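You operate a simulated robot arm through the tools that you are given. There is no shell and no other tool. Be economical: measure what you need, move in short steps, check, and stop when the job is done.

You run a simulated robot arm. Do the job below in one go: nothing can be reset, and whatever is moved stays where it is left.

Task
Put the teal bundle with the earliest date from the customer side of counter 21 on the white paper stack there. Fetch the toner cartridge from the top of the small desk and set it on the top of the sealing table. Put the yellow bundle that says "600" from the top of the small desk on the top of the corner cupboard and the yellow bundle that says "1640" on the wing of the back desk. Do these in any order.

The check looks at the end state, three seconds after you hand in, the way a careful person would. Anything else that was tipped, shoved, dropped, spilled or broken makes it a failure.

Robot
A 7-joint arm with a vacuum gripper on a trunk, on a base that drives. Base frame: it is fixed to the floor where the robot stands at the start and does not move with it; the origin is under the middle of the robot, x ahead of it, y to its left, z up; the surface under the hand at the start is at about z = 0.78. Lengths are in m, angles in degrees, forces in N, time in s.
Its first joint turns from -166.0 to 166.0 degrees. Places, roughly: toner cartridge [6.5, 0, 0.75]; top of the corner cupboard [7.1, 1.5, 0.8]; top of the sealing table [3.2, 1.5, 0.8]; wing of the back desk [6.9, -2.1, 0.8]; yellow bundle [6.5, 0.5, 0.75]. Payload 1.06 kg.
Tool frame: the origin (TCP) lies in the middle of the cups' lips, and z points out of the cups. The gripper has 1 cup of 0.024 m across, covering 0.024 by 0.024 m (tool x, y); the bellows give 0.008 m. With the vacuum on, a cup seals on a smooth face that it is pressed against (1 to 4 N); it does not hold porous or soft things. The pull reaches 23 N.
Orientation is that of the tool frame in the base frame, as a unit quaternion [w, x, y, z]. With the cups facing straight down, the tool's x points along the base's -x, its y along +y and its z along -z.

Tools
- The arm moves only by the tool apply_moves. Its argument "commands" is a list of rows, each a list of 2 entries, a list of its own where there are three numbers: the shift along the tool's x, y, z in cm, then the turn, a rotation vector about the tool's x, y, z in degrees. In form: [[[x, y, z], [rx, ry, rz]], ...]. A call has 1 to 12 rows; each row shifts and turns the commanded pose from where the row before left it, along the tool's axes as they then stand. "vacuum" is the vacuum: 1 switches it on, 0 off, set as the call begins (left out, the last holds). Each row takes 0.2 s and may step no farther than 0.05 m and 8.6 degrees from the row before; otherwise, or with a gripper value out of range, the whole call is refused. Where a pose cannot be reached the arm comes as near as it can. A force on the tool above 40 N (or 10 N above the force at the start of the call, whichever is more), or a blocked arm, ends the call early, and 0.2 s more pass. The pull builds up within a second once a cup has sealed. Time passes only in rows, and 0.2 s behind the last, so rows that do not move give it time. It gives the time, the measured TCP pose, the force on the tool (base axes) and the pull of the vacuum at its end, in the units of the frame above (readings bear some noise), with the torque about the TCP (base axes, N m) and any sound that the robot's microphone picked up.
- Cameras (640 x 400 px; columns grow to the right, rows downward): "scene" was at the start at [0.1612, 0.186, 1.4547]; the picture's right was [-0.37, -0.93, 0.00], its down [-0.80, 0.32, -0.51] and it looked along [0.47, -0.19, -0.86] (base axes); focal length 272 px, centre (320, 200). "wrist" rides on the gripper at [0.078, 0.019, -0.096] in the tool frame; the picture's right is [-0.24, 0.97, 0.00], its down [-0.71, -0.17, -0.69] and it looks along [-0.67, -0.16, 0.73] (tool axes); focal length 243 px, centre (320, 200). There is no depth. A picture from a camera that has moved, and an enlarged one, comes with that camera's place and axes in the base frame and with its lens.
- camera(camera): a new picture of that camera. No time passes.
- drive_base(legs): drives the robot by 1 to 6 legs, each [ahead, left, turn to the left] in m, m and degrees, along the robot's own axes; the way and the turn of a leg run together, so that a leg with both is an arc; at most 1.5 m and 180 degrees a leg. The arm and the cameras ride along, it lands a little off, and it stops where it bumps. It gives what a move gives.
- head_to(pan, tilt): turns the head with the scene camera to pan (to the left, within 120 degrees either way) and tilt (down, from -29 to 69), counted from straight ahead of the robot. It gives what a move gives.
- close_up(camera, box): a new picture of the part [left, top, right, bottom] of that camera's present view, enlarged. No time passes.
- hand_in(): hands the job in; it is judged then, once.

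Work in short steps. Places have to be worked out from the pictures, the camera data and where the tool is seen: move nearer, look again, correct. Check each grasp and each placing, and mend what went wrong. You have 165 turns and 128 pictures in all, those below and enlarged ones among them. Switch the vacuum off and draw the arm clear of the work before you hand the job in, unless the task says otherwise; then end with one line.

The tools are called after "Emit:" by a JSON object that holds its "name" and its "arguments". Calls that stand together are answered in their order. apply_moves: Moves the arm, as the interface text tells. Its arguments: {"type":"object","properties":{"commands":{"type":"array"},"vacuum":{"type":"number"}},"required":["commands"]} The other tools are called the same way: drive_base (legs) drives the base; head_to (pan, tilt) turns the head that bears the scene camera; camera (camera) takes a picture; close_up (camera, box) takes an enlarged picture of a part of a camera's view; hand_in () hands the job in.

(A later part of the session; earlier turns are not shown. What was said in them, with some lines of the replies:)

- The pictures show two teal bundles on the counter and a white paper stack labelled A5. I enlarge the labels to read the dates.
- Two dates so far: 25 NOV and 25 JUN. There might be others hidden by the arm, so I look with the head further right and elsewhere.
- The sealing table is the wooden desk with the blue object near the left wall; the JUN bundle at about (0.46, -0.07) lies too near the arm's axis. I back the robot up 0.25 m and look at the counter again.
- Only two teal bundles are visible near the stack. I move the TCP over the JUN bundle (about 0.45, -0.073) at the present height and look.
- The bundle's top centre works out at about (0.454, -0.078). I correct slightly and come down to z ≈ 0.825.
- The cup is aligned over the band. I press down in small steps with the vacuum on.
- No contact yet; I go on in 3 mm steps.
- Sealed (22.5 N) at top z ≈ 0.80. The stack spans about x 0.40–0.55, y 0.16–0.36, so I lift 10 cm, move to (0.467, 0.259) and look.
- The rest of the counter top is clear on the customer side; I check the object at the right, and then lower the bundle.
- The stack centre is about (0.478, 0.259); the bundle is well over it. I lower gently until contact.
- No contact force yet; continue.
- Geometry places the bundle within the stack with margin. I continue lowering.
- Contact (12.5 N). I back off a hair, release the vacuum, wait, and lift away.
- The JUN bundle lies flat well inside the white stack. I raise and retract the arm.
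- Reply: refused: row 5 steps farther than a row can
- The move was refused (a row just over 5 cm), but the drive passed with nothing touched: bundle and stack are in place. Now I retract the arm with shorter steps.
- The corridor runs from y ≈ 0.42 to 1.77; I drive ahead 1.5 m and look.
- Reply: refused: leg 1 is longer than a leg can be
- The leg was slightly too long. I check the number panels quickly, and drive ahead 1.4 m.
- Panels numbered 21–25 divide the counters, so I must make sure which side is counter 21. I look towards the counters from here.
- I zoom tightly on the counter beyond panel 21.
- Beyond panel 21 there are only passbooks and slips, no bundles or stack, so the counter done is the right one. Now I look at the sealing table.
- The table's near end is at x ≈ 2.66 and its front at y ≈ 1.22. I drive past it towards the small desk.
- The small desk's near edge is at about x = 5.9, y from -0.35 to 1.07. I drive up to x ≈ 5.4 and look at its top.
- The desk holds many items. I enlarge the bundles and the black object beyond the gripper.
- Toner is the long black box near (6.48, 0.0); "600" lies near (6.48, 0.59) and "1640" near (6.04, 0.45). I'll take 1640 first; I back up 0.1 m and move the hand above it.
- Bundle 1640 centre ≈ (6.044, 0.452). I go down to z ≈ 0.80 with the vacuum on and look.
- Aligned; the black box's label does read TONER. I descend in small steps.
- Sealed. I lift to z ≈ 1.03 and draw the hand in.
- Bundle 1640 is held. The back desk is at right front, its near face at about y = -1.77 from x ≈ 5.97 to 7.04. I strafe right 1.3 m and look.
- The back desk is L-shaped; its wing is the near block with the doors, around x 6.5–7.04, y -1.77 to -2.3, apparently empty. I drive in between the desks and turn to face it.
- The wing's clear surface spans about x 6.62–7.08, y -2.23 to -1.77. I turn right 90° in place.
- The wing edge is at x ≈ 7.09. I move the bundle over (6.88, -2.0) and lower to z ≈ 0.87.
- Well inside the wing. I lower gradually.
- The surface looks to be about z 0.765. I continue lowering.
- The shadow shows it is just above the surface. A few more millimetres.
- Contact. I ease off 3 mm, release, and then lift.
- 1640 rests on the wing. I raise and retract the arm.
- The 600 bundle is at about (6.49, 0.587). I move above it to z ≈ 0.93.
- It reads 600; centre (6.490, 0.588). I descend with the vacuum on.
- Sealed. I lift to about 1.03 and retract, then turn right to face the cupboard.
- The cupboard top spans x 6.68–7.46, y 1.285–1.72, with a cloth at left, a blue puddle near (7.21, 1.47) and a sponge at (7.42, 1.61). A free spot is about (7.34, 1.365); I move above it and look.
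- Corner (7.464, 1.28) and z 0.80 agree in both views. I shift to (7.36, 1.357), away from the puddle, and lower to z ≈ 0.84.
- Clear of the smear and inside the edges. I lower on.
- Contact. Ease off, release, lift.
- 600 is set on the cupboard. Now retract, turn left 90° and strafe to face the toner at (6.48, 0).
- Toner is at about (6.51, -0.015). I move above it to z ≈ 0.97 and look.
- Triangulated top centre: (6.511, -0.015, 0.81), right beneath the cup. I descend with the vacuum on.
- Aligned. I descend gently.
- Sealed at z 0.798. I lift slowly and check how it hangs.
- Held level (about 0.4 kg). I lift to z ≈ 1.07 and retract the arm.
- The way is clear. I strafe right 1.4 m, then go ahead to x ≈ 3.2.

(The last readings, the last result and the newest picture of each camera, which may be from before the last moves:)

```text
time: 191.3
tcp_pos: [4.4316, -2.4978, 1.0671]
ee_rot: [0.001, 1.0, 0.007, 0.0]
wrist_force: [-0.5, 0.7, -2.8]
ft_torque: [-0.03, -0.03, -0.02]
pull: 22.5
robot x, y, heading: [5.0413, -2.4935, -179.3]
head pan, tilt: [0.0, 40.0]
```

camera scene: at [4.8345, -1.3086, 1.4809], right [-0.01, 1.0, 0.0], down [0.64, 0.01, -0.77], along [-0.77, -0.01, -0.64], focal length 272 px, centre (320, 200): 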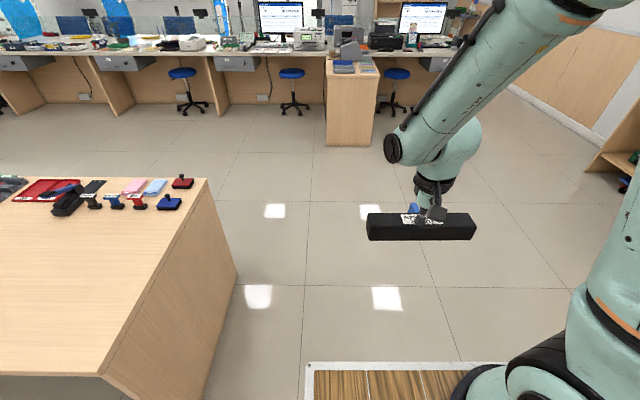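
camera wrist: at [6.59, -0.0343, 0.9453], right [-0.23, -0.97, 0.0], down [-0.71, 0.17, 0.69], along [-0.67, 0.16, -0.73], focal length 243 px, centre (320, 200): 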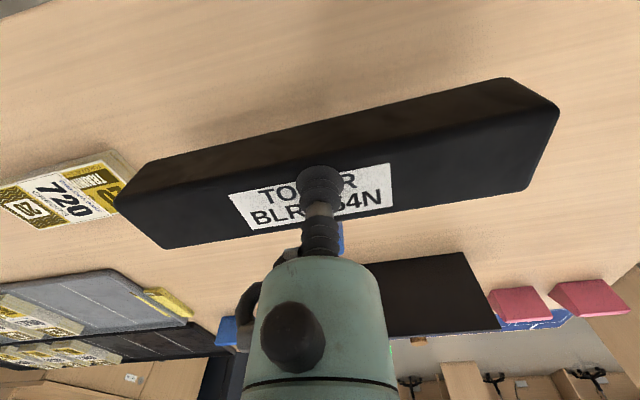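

I gave the wrong sign (left instead of right); nothing was touched per the readings. I check with a picture before going back.

Emit:
{"name": "camera", "arguments": {"camera": "scene"}}

Emit:
{"name": "drive_base", "arguments": {"legs": [[0, -1.4, 0], [0, -1.4, 0]]}}

Emit:
{"name": "camera", "arguments": {"camera": "scene"}}

```text
60 pictures are left
camera scene: at [4.8528, -2.706, 1.4809], right [-0.01, 1.0, 0.0], down [0.64, 0.01, -0.77], along [-0.77, -0.01, -0.64], focal length 272 px, centre (320, 200)
```

scene: 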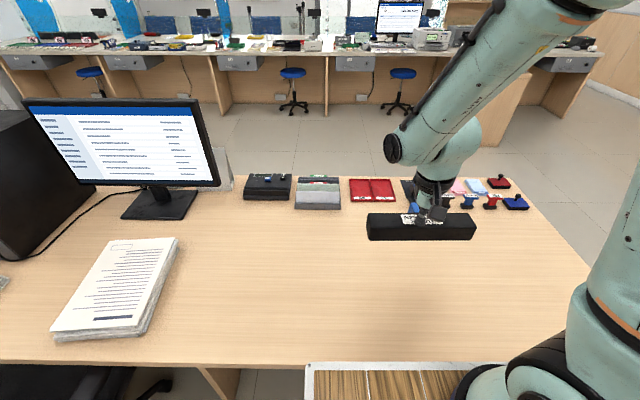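

```text
time: 204.8
tcp_pos: [4.356, 0.2701, 1.0697]
ee_rot: [0.001, 1.0, 0.019, -0.001]
wrist_force: [0.4, 0.7, -4.2]
ft_torque: [-0.06, 0.0, 0.02]
pull: 22.8
robot x, y, heading: [4.9637, 0.2878, -177.8]
head pan, tilt: [0.0, 40.0]
```

```text
59 pictures are left
camera scene: at [4.7812, 0.0721, 1.4809], right [-0.04, 1.0, 0.0], down [0.64, 0.02, -0.77], along [-0.77, -0.03, -0.64], focal length 272 px, centre (320, 200)
```

scene: 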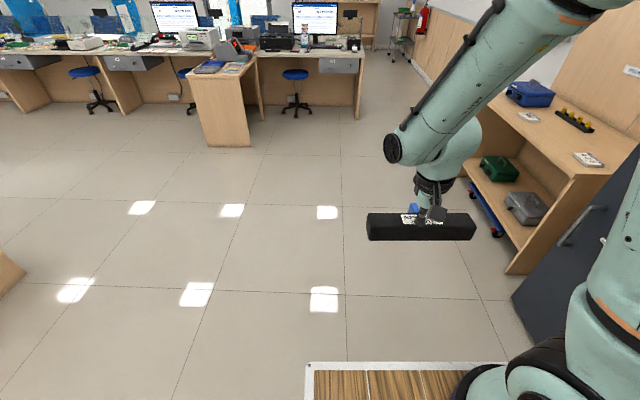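

Nothing was disturbed. The sealing table is at right with a blue case, a row of stamps and cards. I drive to x ≈ 3.2 and turn right to face it.

Emit:
{"name": "drive_base", "arguments": {"legs": [[1.4, 0, 0], [0.35, 0, 0], [0, 0, -92]]}}

Emit:
{"name": "camera", "arguments": {"camera": "scene"}}

Emit:
{"name": "head_to", "arguments": {"pan": 0, "tilt": 25}}

Emit:
{"name": "camera", "arguments": {"camera": "scene"}}

```text
time: 217.6
tcp_pos: [3.2366, 0.8369, 1.0677]
ee_rot: [0.0, -0.701, 0.713, 0.002]
wrist_force: [-0.1, -0.1, -3.8]
ft_torque: [-0.05, 0.05, -0.05]
pull: 22.9
robot x, y, heading: [3.2241, 0.2313, 88.8]
head pan, tilt: [0.0, 40.0]
```

```text
58 pictures are left
camera scene: at [3.0134, 0.4236, 1.4809], right [1.0, -0.02, 0.0], down [-0.01, -0.64, -0.77], along [0.01, 0.77, -0.64], focal length 272 px, centre (320, 200)
```

scene: 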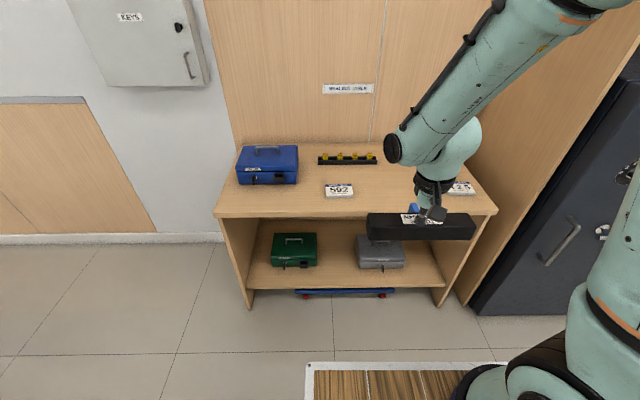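

```text
time: 218.3
tcp_pos: [3.2359, 0.8378, 1.0674]
ee_rot: [-0.001, -0.701, 0.713, 0.001]
wrist_force: [0.5, 0.2, -4.1]
ft_torque: [-0.04, 0.01, 0.01]
pull: 23.1
robot x, y, heading: [3.2199, 0.2308, 88.9]
head pan, tilt: [0.0, 25.0]
```

```text
57 pictures are left
camera scene: at [3.0135, 0.4307, 1.5042], right [1.0, -0.02, 0.0], down [-0.01, -0.42, -0.91], along [0.02, 0.91, -0.42], focal length 272 px, centre (320, 200)
```

scene: 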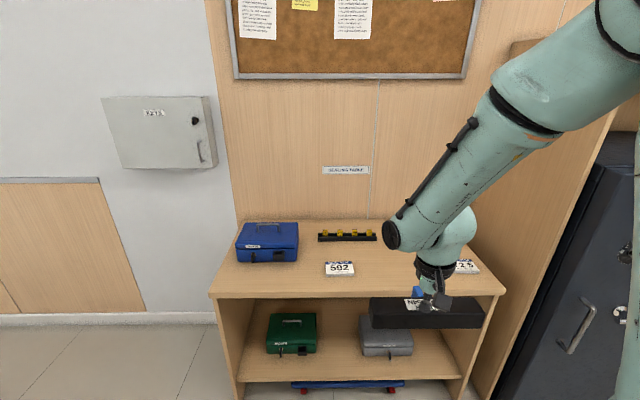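

The table top spans x 2.64–3.68, y 1.17–1.77 with cards at (3.1, 1.31) and (3.59, 1.31). The gap around (3.345, 1.37) looks free. I move closer and check what is hidden behind the arm.

Emit:
{"name": "drive_base", "arguments": {"legs": [[0.27, -0.1, 1]]}}

Emit:
{"name": "head_to", "arguments": {"pan": 0, "tilt": 45}}

Emit:
{"name": "camera", "arguments": {"camera": "scene"}}

Emit:
{"name": "camera", "arguments": {"camera": "wrist"}}

```text
time: 220.3
tcp_pos: [3.3298, 1.1073, 1.069]
ee_rot: [0.0, -0.707, 0.707, 0.0]
wrist_force: [0.0, 0.7, -3.7]
ft_torque: [-0.1, 0.01, 0.0]
pull: 23.0
robot x, y, heading: [3.3211, 0.5027, 89.9]
head pan, tilt: [0.0, 25.0]
```

```text
time: 221.1
tcp_pos: [3.3296, 1.1073, 1.0675]
ee_rot: [0.001, 0.707, -0.707, -0.002]
wrist_force: [-0.5, 0.4, -4.2]
ft_torque: [-0.06, 0.0, -0.01]
pull: 22.5
robot x, y, heading: [3.3219, 0.5044, 90.2]
head pan, tilt: [0.0, 45.0]
```

```text
56 pictures are left
camera scene: at [3.1128, 0.6855, 1.4737], right [1.0, 0.0, 0.0], down [0.0, -0.71, -0.71], along [0.0, 0.71, -0.71], focal length 272 px, centre (320, 200)
```

scene: 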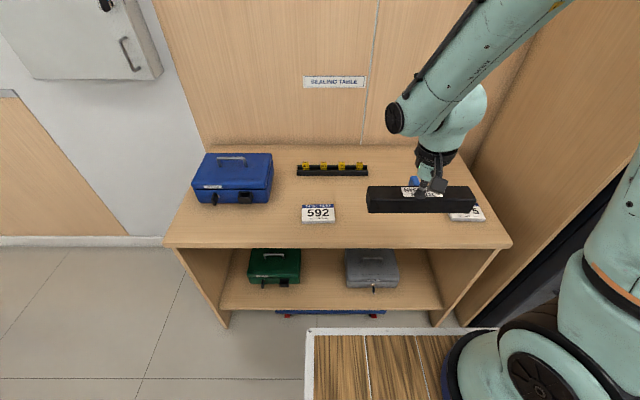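

```text
55 pictures are left
camera wrist: at [3.311, 1.0285, 1.1641], right [-0.97, 0.24, 0.0], down [0.17, 0.71, 0.69], along [0.16, 0.67, -0.73], focal length 243 px, centre (320, 200)
```

wrist: 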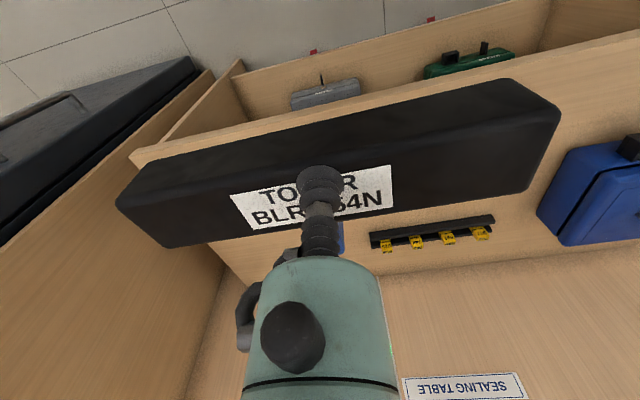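

Both views agree on the table top at z ≈ 0.80. Target (3.352, 1.342) is clear of cards and stamp row; I move there and lower to z ≈ 0.91.

Emit:
{"name": "apply_moves", "arguments": {"commands": [[[-4.7, -0.45, 0], [0, 0, 0]], [[-4.7, -0.45, 0], [0, 0, 0]], [[-4.7, -0.45, 0], [0, 0, 0]], [[-4.7, -0.45, 0], [0, 0, 0]], [[-4.7, -0.45, 0], [0, 0, 0]], [[0, 0, 4], [0, 0, 0]], [[0, 0, 4], [0, 0, 0]], [[0, 0, 4], [0, 0, 0]], [[0, 0, 3.5], [0, 0, 0]], [[0, 0, 0], [0, 0, 0]]]}}

Emit:
{"name": "camera", "arguments": {"camera": "scene"}}

Emit:
{"name": "camera", "arguments": {"camera": "wrist"}}

```text
time: 223.3
tcp_pos: [3.3524, 1.3401, 0.9119]
ee_rot: [-0.002, -0.707, 0.707, 0.002]
wrist_force: [-0.3, 0.4, -4.5]
ft_torque: [-0.02, 0.06, 0.0]
pull: 22.6
robot x, y, heading: [3.3239, 0.5058, 90.0]
head pan, tilt: [0.0, 45.0]
```

```text
54 pictures are left
camera scene: at [3.1129, 0.6854, 1.4737], right [1.0, 0.0, 0.0], down [0.0, -0.71, -0.71], along [0.0, 0.71, -0.71], focal length 272 px, centre (320, 200)
```

scene: 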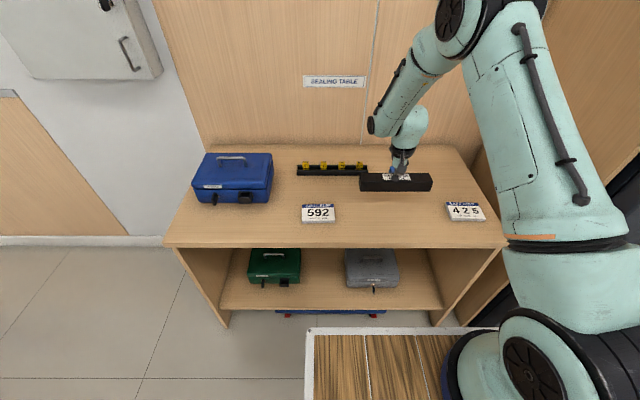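

```text
53 pictures are left
camera wrist: at [3.3334, 1.263, 1.0085], right [-0.97, 0.24, 0.0], down [0.17, 0.71, 0.69], along [0.16, 0.67, -0.73], focal length 243 px, centre (320, 200)
```

wrist: 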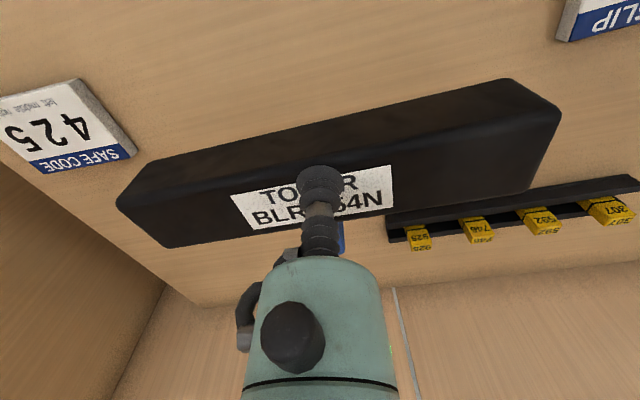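

Clear on all sides. I lower to near contact.

Emit:
{"name": "apply_moves", "arguments": {"commands": [[[0, 0, 2.5], [0, 0, 0]], [[0, 0, 1.2], [0, 0, 0]], [[0, 0, 0.5], [0, 0, 0]], [[0, 0, 0], [0, 0, 0]]]}}

Emit:
{"name": "camera", "arguments": {"camera": "wrist"}}

```text
time: 224.3
tcp_pos: [3.3515, 1.341, 0.8701]
ee_rot: [-0.001, -0.707, 0.707, 0.001]
wrist_force: [0.6, -0.5, -3.7]
ft_torque: [-0.05, 0.02, 0.03]
pull: 22.9
robot x, y, heading: [3.3244, 0.503, 89.8]
head pan, tilt: [0.0, 45.0]
```

```text
52 pictures are left
camera wrist: at [3.3335, 1.2633, 0.9666], right [-0.97, 0.24, 0.0], down [0.17, 0.71, 0.69], along [0.16, 0.67, -0.73], focal length 243 px, centre (320, 200)
```

wrist: 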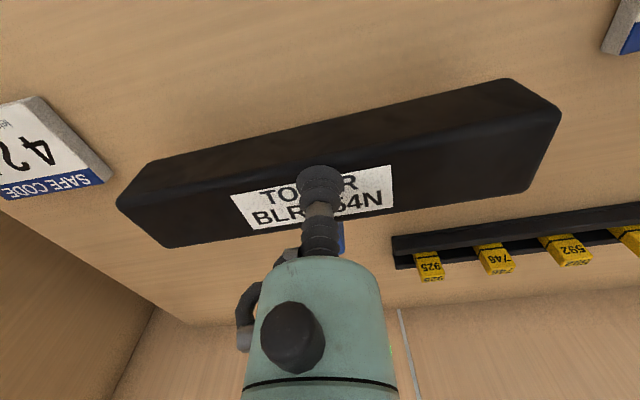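

Emit:
{"name": "apply_moves", "arguments": {"commands": [[[0, 0, 0.5], [0, 0, 0]], [[0, 0, 0.4], [0, 0, 0]], [[0, 0, 0.3], [0, 0, 0]], [[0, 0, 0], [0, 0, 0]]]}}

```text
time: 225.3
tcp_pos: [3.3524, 1.3413, 0.858]
ee_rot: [0.0, -0.706, 0.708, 0.001]
wrist_force: [0.5, 0.8, -4.6]
ft_torque: [-0.07, 0.02, -0.01]
pull: 23.1
robot x, y, heading: [3.3257, 0.5055, 90.0]
head pan, tilt: [0.0, 45.0]
```

Emit:
{"name": "apply_moves", "arguments": {"commands": [[[0, 0, 0.3], [0, 0, 0]], [[0, 0, 0.3], [0, 0, 0]], [[0, 0, 0], [0, 0, 0]]]}}

```text
time: 226.1
tcp_pos: [3.3517, 1.3425, 0.8538]
ee_rot: [-0.001, -0.707, 0.707, 0.001]
wrist_force: [0.7, 0.3, -3.7]
ft_torque: [-0.04, 0.03, 0.01]
pull: 22.9
robot x, y, heading: [3.3264, 0.5002, 90.2]
head pan, tilt: [0.0, 45.0]
```

Emit:
{"name": "apply_moves", "arguments": {"commands": [[[0, 0, 0.3], [0, 0, 0]], [[0, 0, 0.3], [0, 0, 0]], [[0, 0, 0], [0, 0, 0]]]}}

```text
time: 226.9
tcp_pos: [3.3537, 1.3412, 0.8473]
ee_rot: [0.0, -0.707, 0.708, 0.0]
wrist_force: [0.5, 0.0, -5.5]
ft_torque: [-0.02, 0.02, -0.02]
pull: 23.5
robot x, y, heading: [3.325, 0.5022, 90.2]
head pan, tilt: [0.0, 45.0]
```

Emit:
{"name": "apply_moves", "arguments": {"commands": [[[0, 0, 0.3], [0, 0, 0]], [[0, 0, 0.2], [0, 0, 0]], [[0, 0, 0], [0, 0, 0]]]}}

```text
time: 227.7
tcp_pos: [3.3521, 1.341, 0.8424]
ee_rot: [0.001, 0.708, -0.707, -0.001]
wrist_force: [0.7, -0.4, -4.2]
ft_torque: [-0.03, 0.03, 0.01]
pull: 23.0
robot x, y, heading: [3.3245, 0.5026, 90.0]
head pan, tilt: [0.0, 45.0]
```

Emit:
{"name": "apply_moves", "arguments": {"commands": [[[0, 0, 0.2], [0, 0, 0]], [[0, 0, 0.2], [0, 0, 0]], [[0, 0, 0], [0, 0, 0]]]}}

Emit:
{"name": "camera", "arguments": {"camera": "wrist"}}

```text
time: 228.5
tcp_pos: [3.3522, 1.3419, 0.8385]
ee_rot: [0.0, -0.706, 0.708, 0.001]
wrist_force: [0.1, 0.6, -4.1]
ft_torque: [-0.02, 0.04, 0.0]
pull: 23.3
robot x, y, heading: [3.3204, 0.5066, 89.7]
head pan, tilt: [0.0, 45.0]
```

```text
51 pictures are left
camera wrist: at [3.3336, 1.2635, 0.9342], right [-0.97, 0.24, 0.0], down [0.17, 0.71, 0.69], along [0.16, 0.67, -0.73], focal length 243 px, centre (320, 200)
```

wrist: 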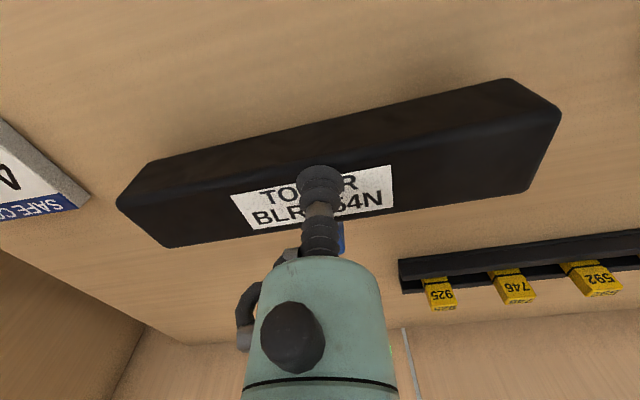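

No contact shadow yet; I continue in fine steps.

Emit:
{"name": "apply_moves", "arguments": {"commands": [[[0, 0, 0.2], [0, 0, 0]], [[0, 0, 0.2], [0, 0, 0]], [[0, 0, 0.2], [0, 0, 0]], [[0, 0, 0], [0, 0, 0]]]}}

```text
time: 229.5
tcp_pos: [3.3525, 1.3423, 0.8322]
ee_rot: [-0.001, -0.706, 0.708, 0.001]
wrist_force: [-0.5, 1.0, -4.6]
ft_torque: [-0.04, -0.04, -0.04]
pull: 22.6
robot x, y, heading: [3.3214, 0.502, 90.0]
head pan, tilt: [0.0, 45.0]
```

Emit:
{"name": "apply_moves", "arguments": {"commands": [[[0, 0, 0.2], [0, 0, 0]], [[0, 0, 0.2], [0, 0, 0]], [[0, 0, 0.2], [0, 0, 0]], [[0, 0, 0], [0, 0, 0]]]}}

```text
time: 230.5
tcp_pos: [3.3517, 1.3407, 0.8251]
ee_rot: [0.001, 0.708, -0.706, -0.001]
wrist_force: [-0.1, -2.4, 1.3]
ft_torque: [0.07, -0.08, 0.01]
pull: 23.0
robot x, y, heading: [3.3258, 0.5021, 90.1]
head pan, tilt: [0.0, 45.0]
```

Contact: the weight is taken by the table. I release and lift.

Emit:
{"name": "apply_moves", "arguments": {"commands": [[[0, 0, 0], [0, 0, 0]], [[0, 0, 0], [0, 0, 0]], [[0, 0, 0], [0, 0, 0]], [[0, 0, 0], [0, 0, 0]], [[0, 0, -1], [0, 0, 0]], [[0, 0, -3], [0, 0, 0]], [[0, 0, -4.5], [0, 0, 0]], [[0, 0, -4.5], [0, 0, 0]], [[0, 0, -4.5], [0, 0, 0]], [[0, 0, -4.5], [0, 0, 0]]], "vacuum": 0}}

Emit:
{"name": "camera", "arguments": {"camera": "wrist"}}

Emit:
{"name": "camera", "arguments": {"camera": "scene"}}

```text
time: 232.7
tcp_pos: [3.3518, 1.3416, 1.0468]
ee_rot: [-0.001, -0.707, 0.707, 0.001]
wrist_force: [0.9, 0.8, 0.1]
ft_torque: [0.02, 0.0, 0.0]
pull: 0.2
robot x, y, heading: [3.325, 0.5043, 90.0]
head pan, tilt: [0.0, 45.0]
```

```text
50 pictures are left
camera wrist: at [3.3341, 1.2639, 1.1421], right [-0.97, 0.24, 0.0], down [0.17, 0.71, 0.68], along [0.16, 0.67, -0.73], focal length 243 px, centre (320, 200)
```

wrist: 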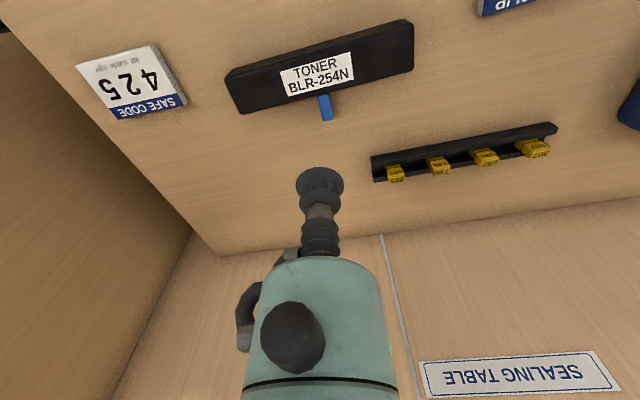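

```text
49 pictures are left
camera scene: at [3.1128, 0.6858, 1.4736], right [1.0, 0.0, 0.0], down [0.0, -0.71, -0.71], along [0.0, 0.71, -0.71], focal length 272 px, centre (320, 200)
```

scene: 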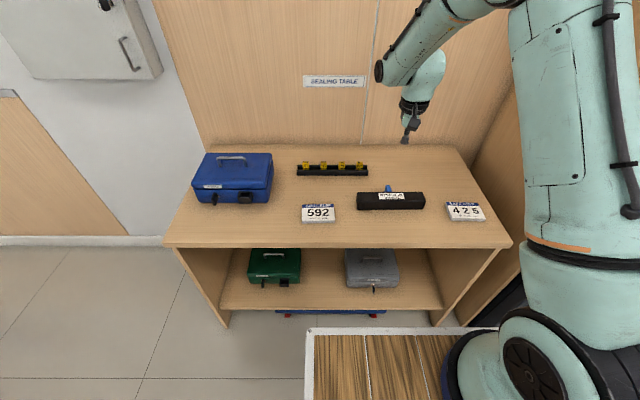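

The toner sits well on the sealing table. I draw the arm back clear of the table.

Emit:
{"name": "apply_moves", "arguments": {"commands": [[[0, 0, -4.5], [0, 0, 0]], [[4.5, 0, 0], [0, 0, 0]], [[4.5, 0, 0], [0, 0, 0]], [[4.5, 0, 0], [0, 0, 0]], [[4.5, 0, 0], [0, 0, 0]], [[4.5, 0, 0], [0, 0, 0]], [[0, 0, 0], [0, 0, 0]]]}}

```text
time: 234.3
tcp_pos: [3.3518, 1.1174, 1.0918]
ee_rot: [0.0, -0.707, 0.707, 0.002]
wrist_force: [0.2, -0.2, 0.7]
ft_torque: [-0.05, -0.02, 0.0]
pull: 0.1
robot x, y, heading: [3.3246, 0.5033, 89.9]
head pan, tilt: [0.0, 45.0]
```

All four placements are done and checked, the vacuum is off and the arm is clear; I hand in.

Emit:
{"name": "hand_in", "arguments": {}}

```text
The job is handed in.
```

I finished all four placements and handed in: the teal 25 JUN bundle is on the white paper stack, the toner is on the sealing table, "600" is on the corner cupboard, and "1640" is on the wing of the back desk.
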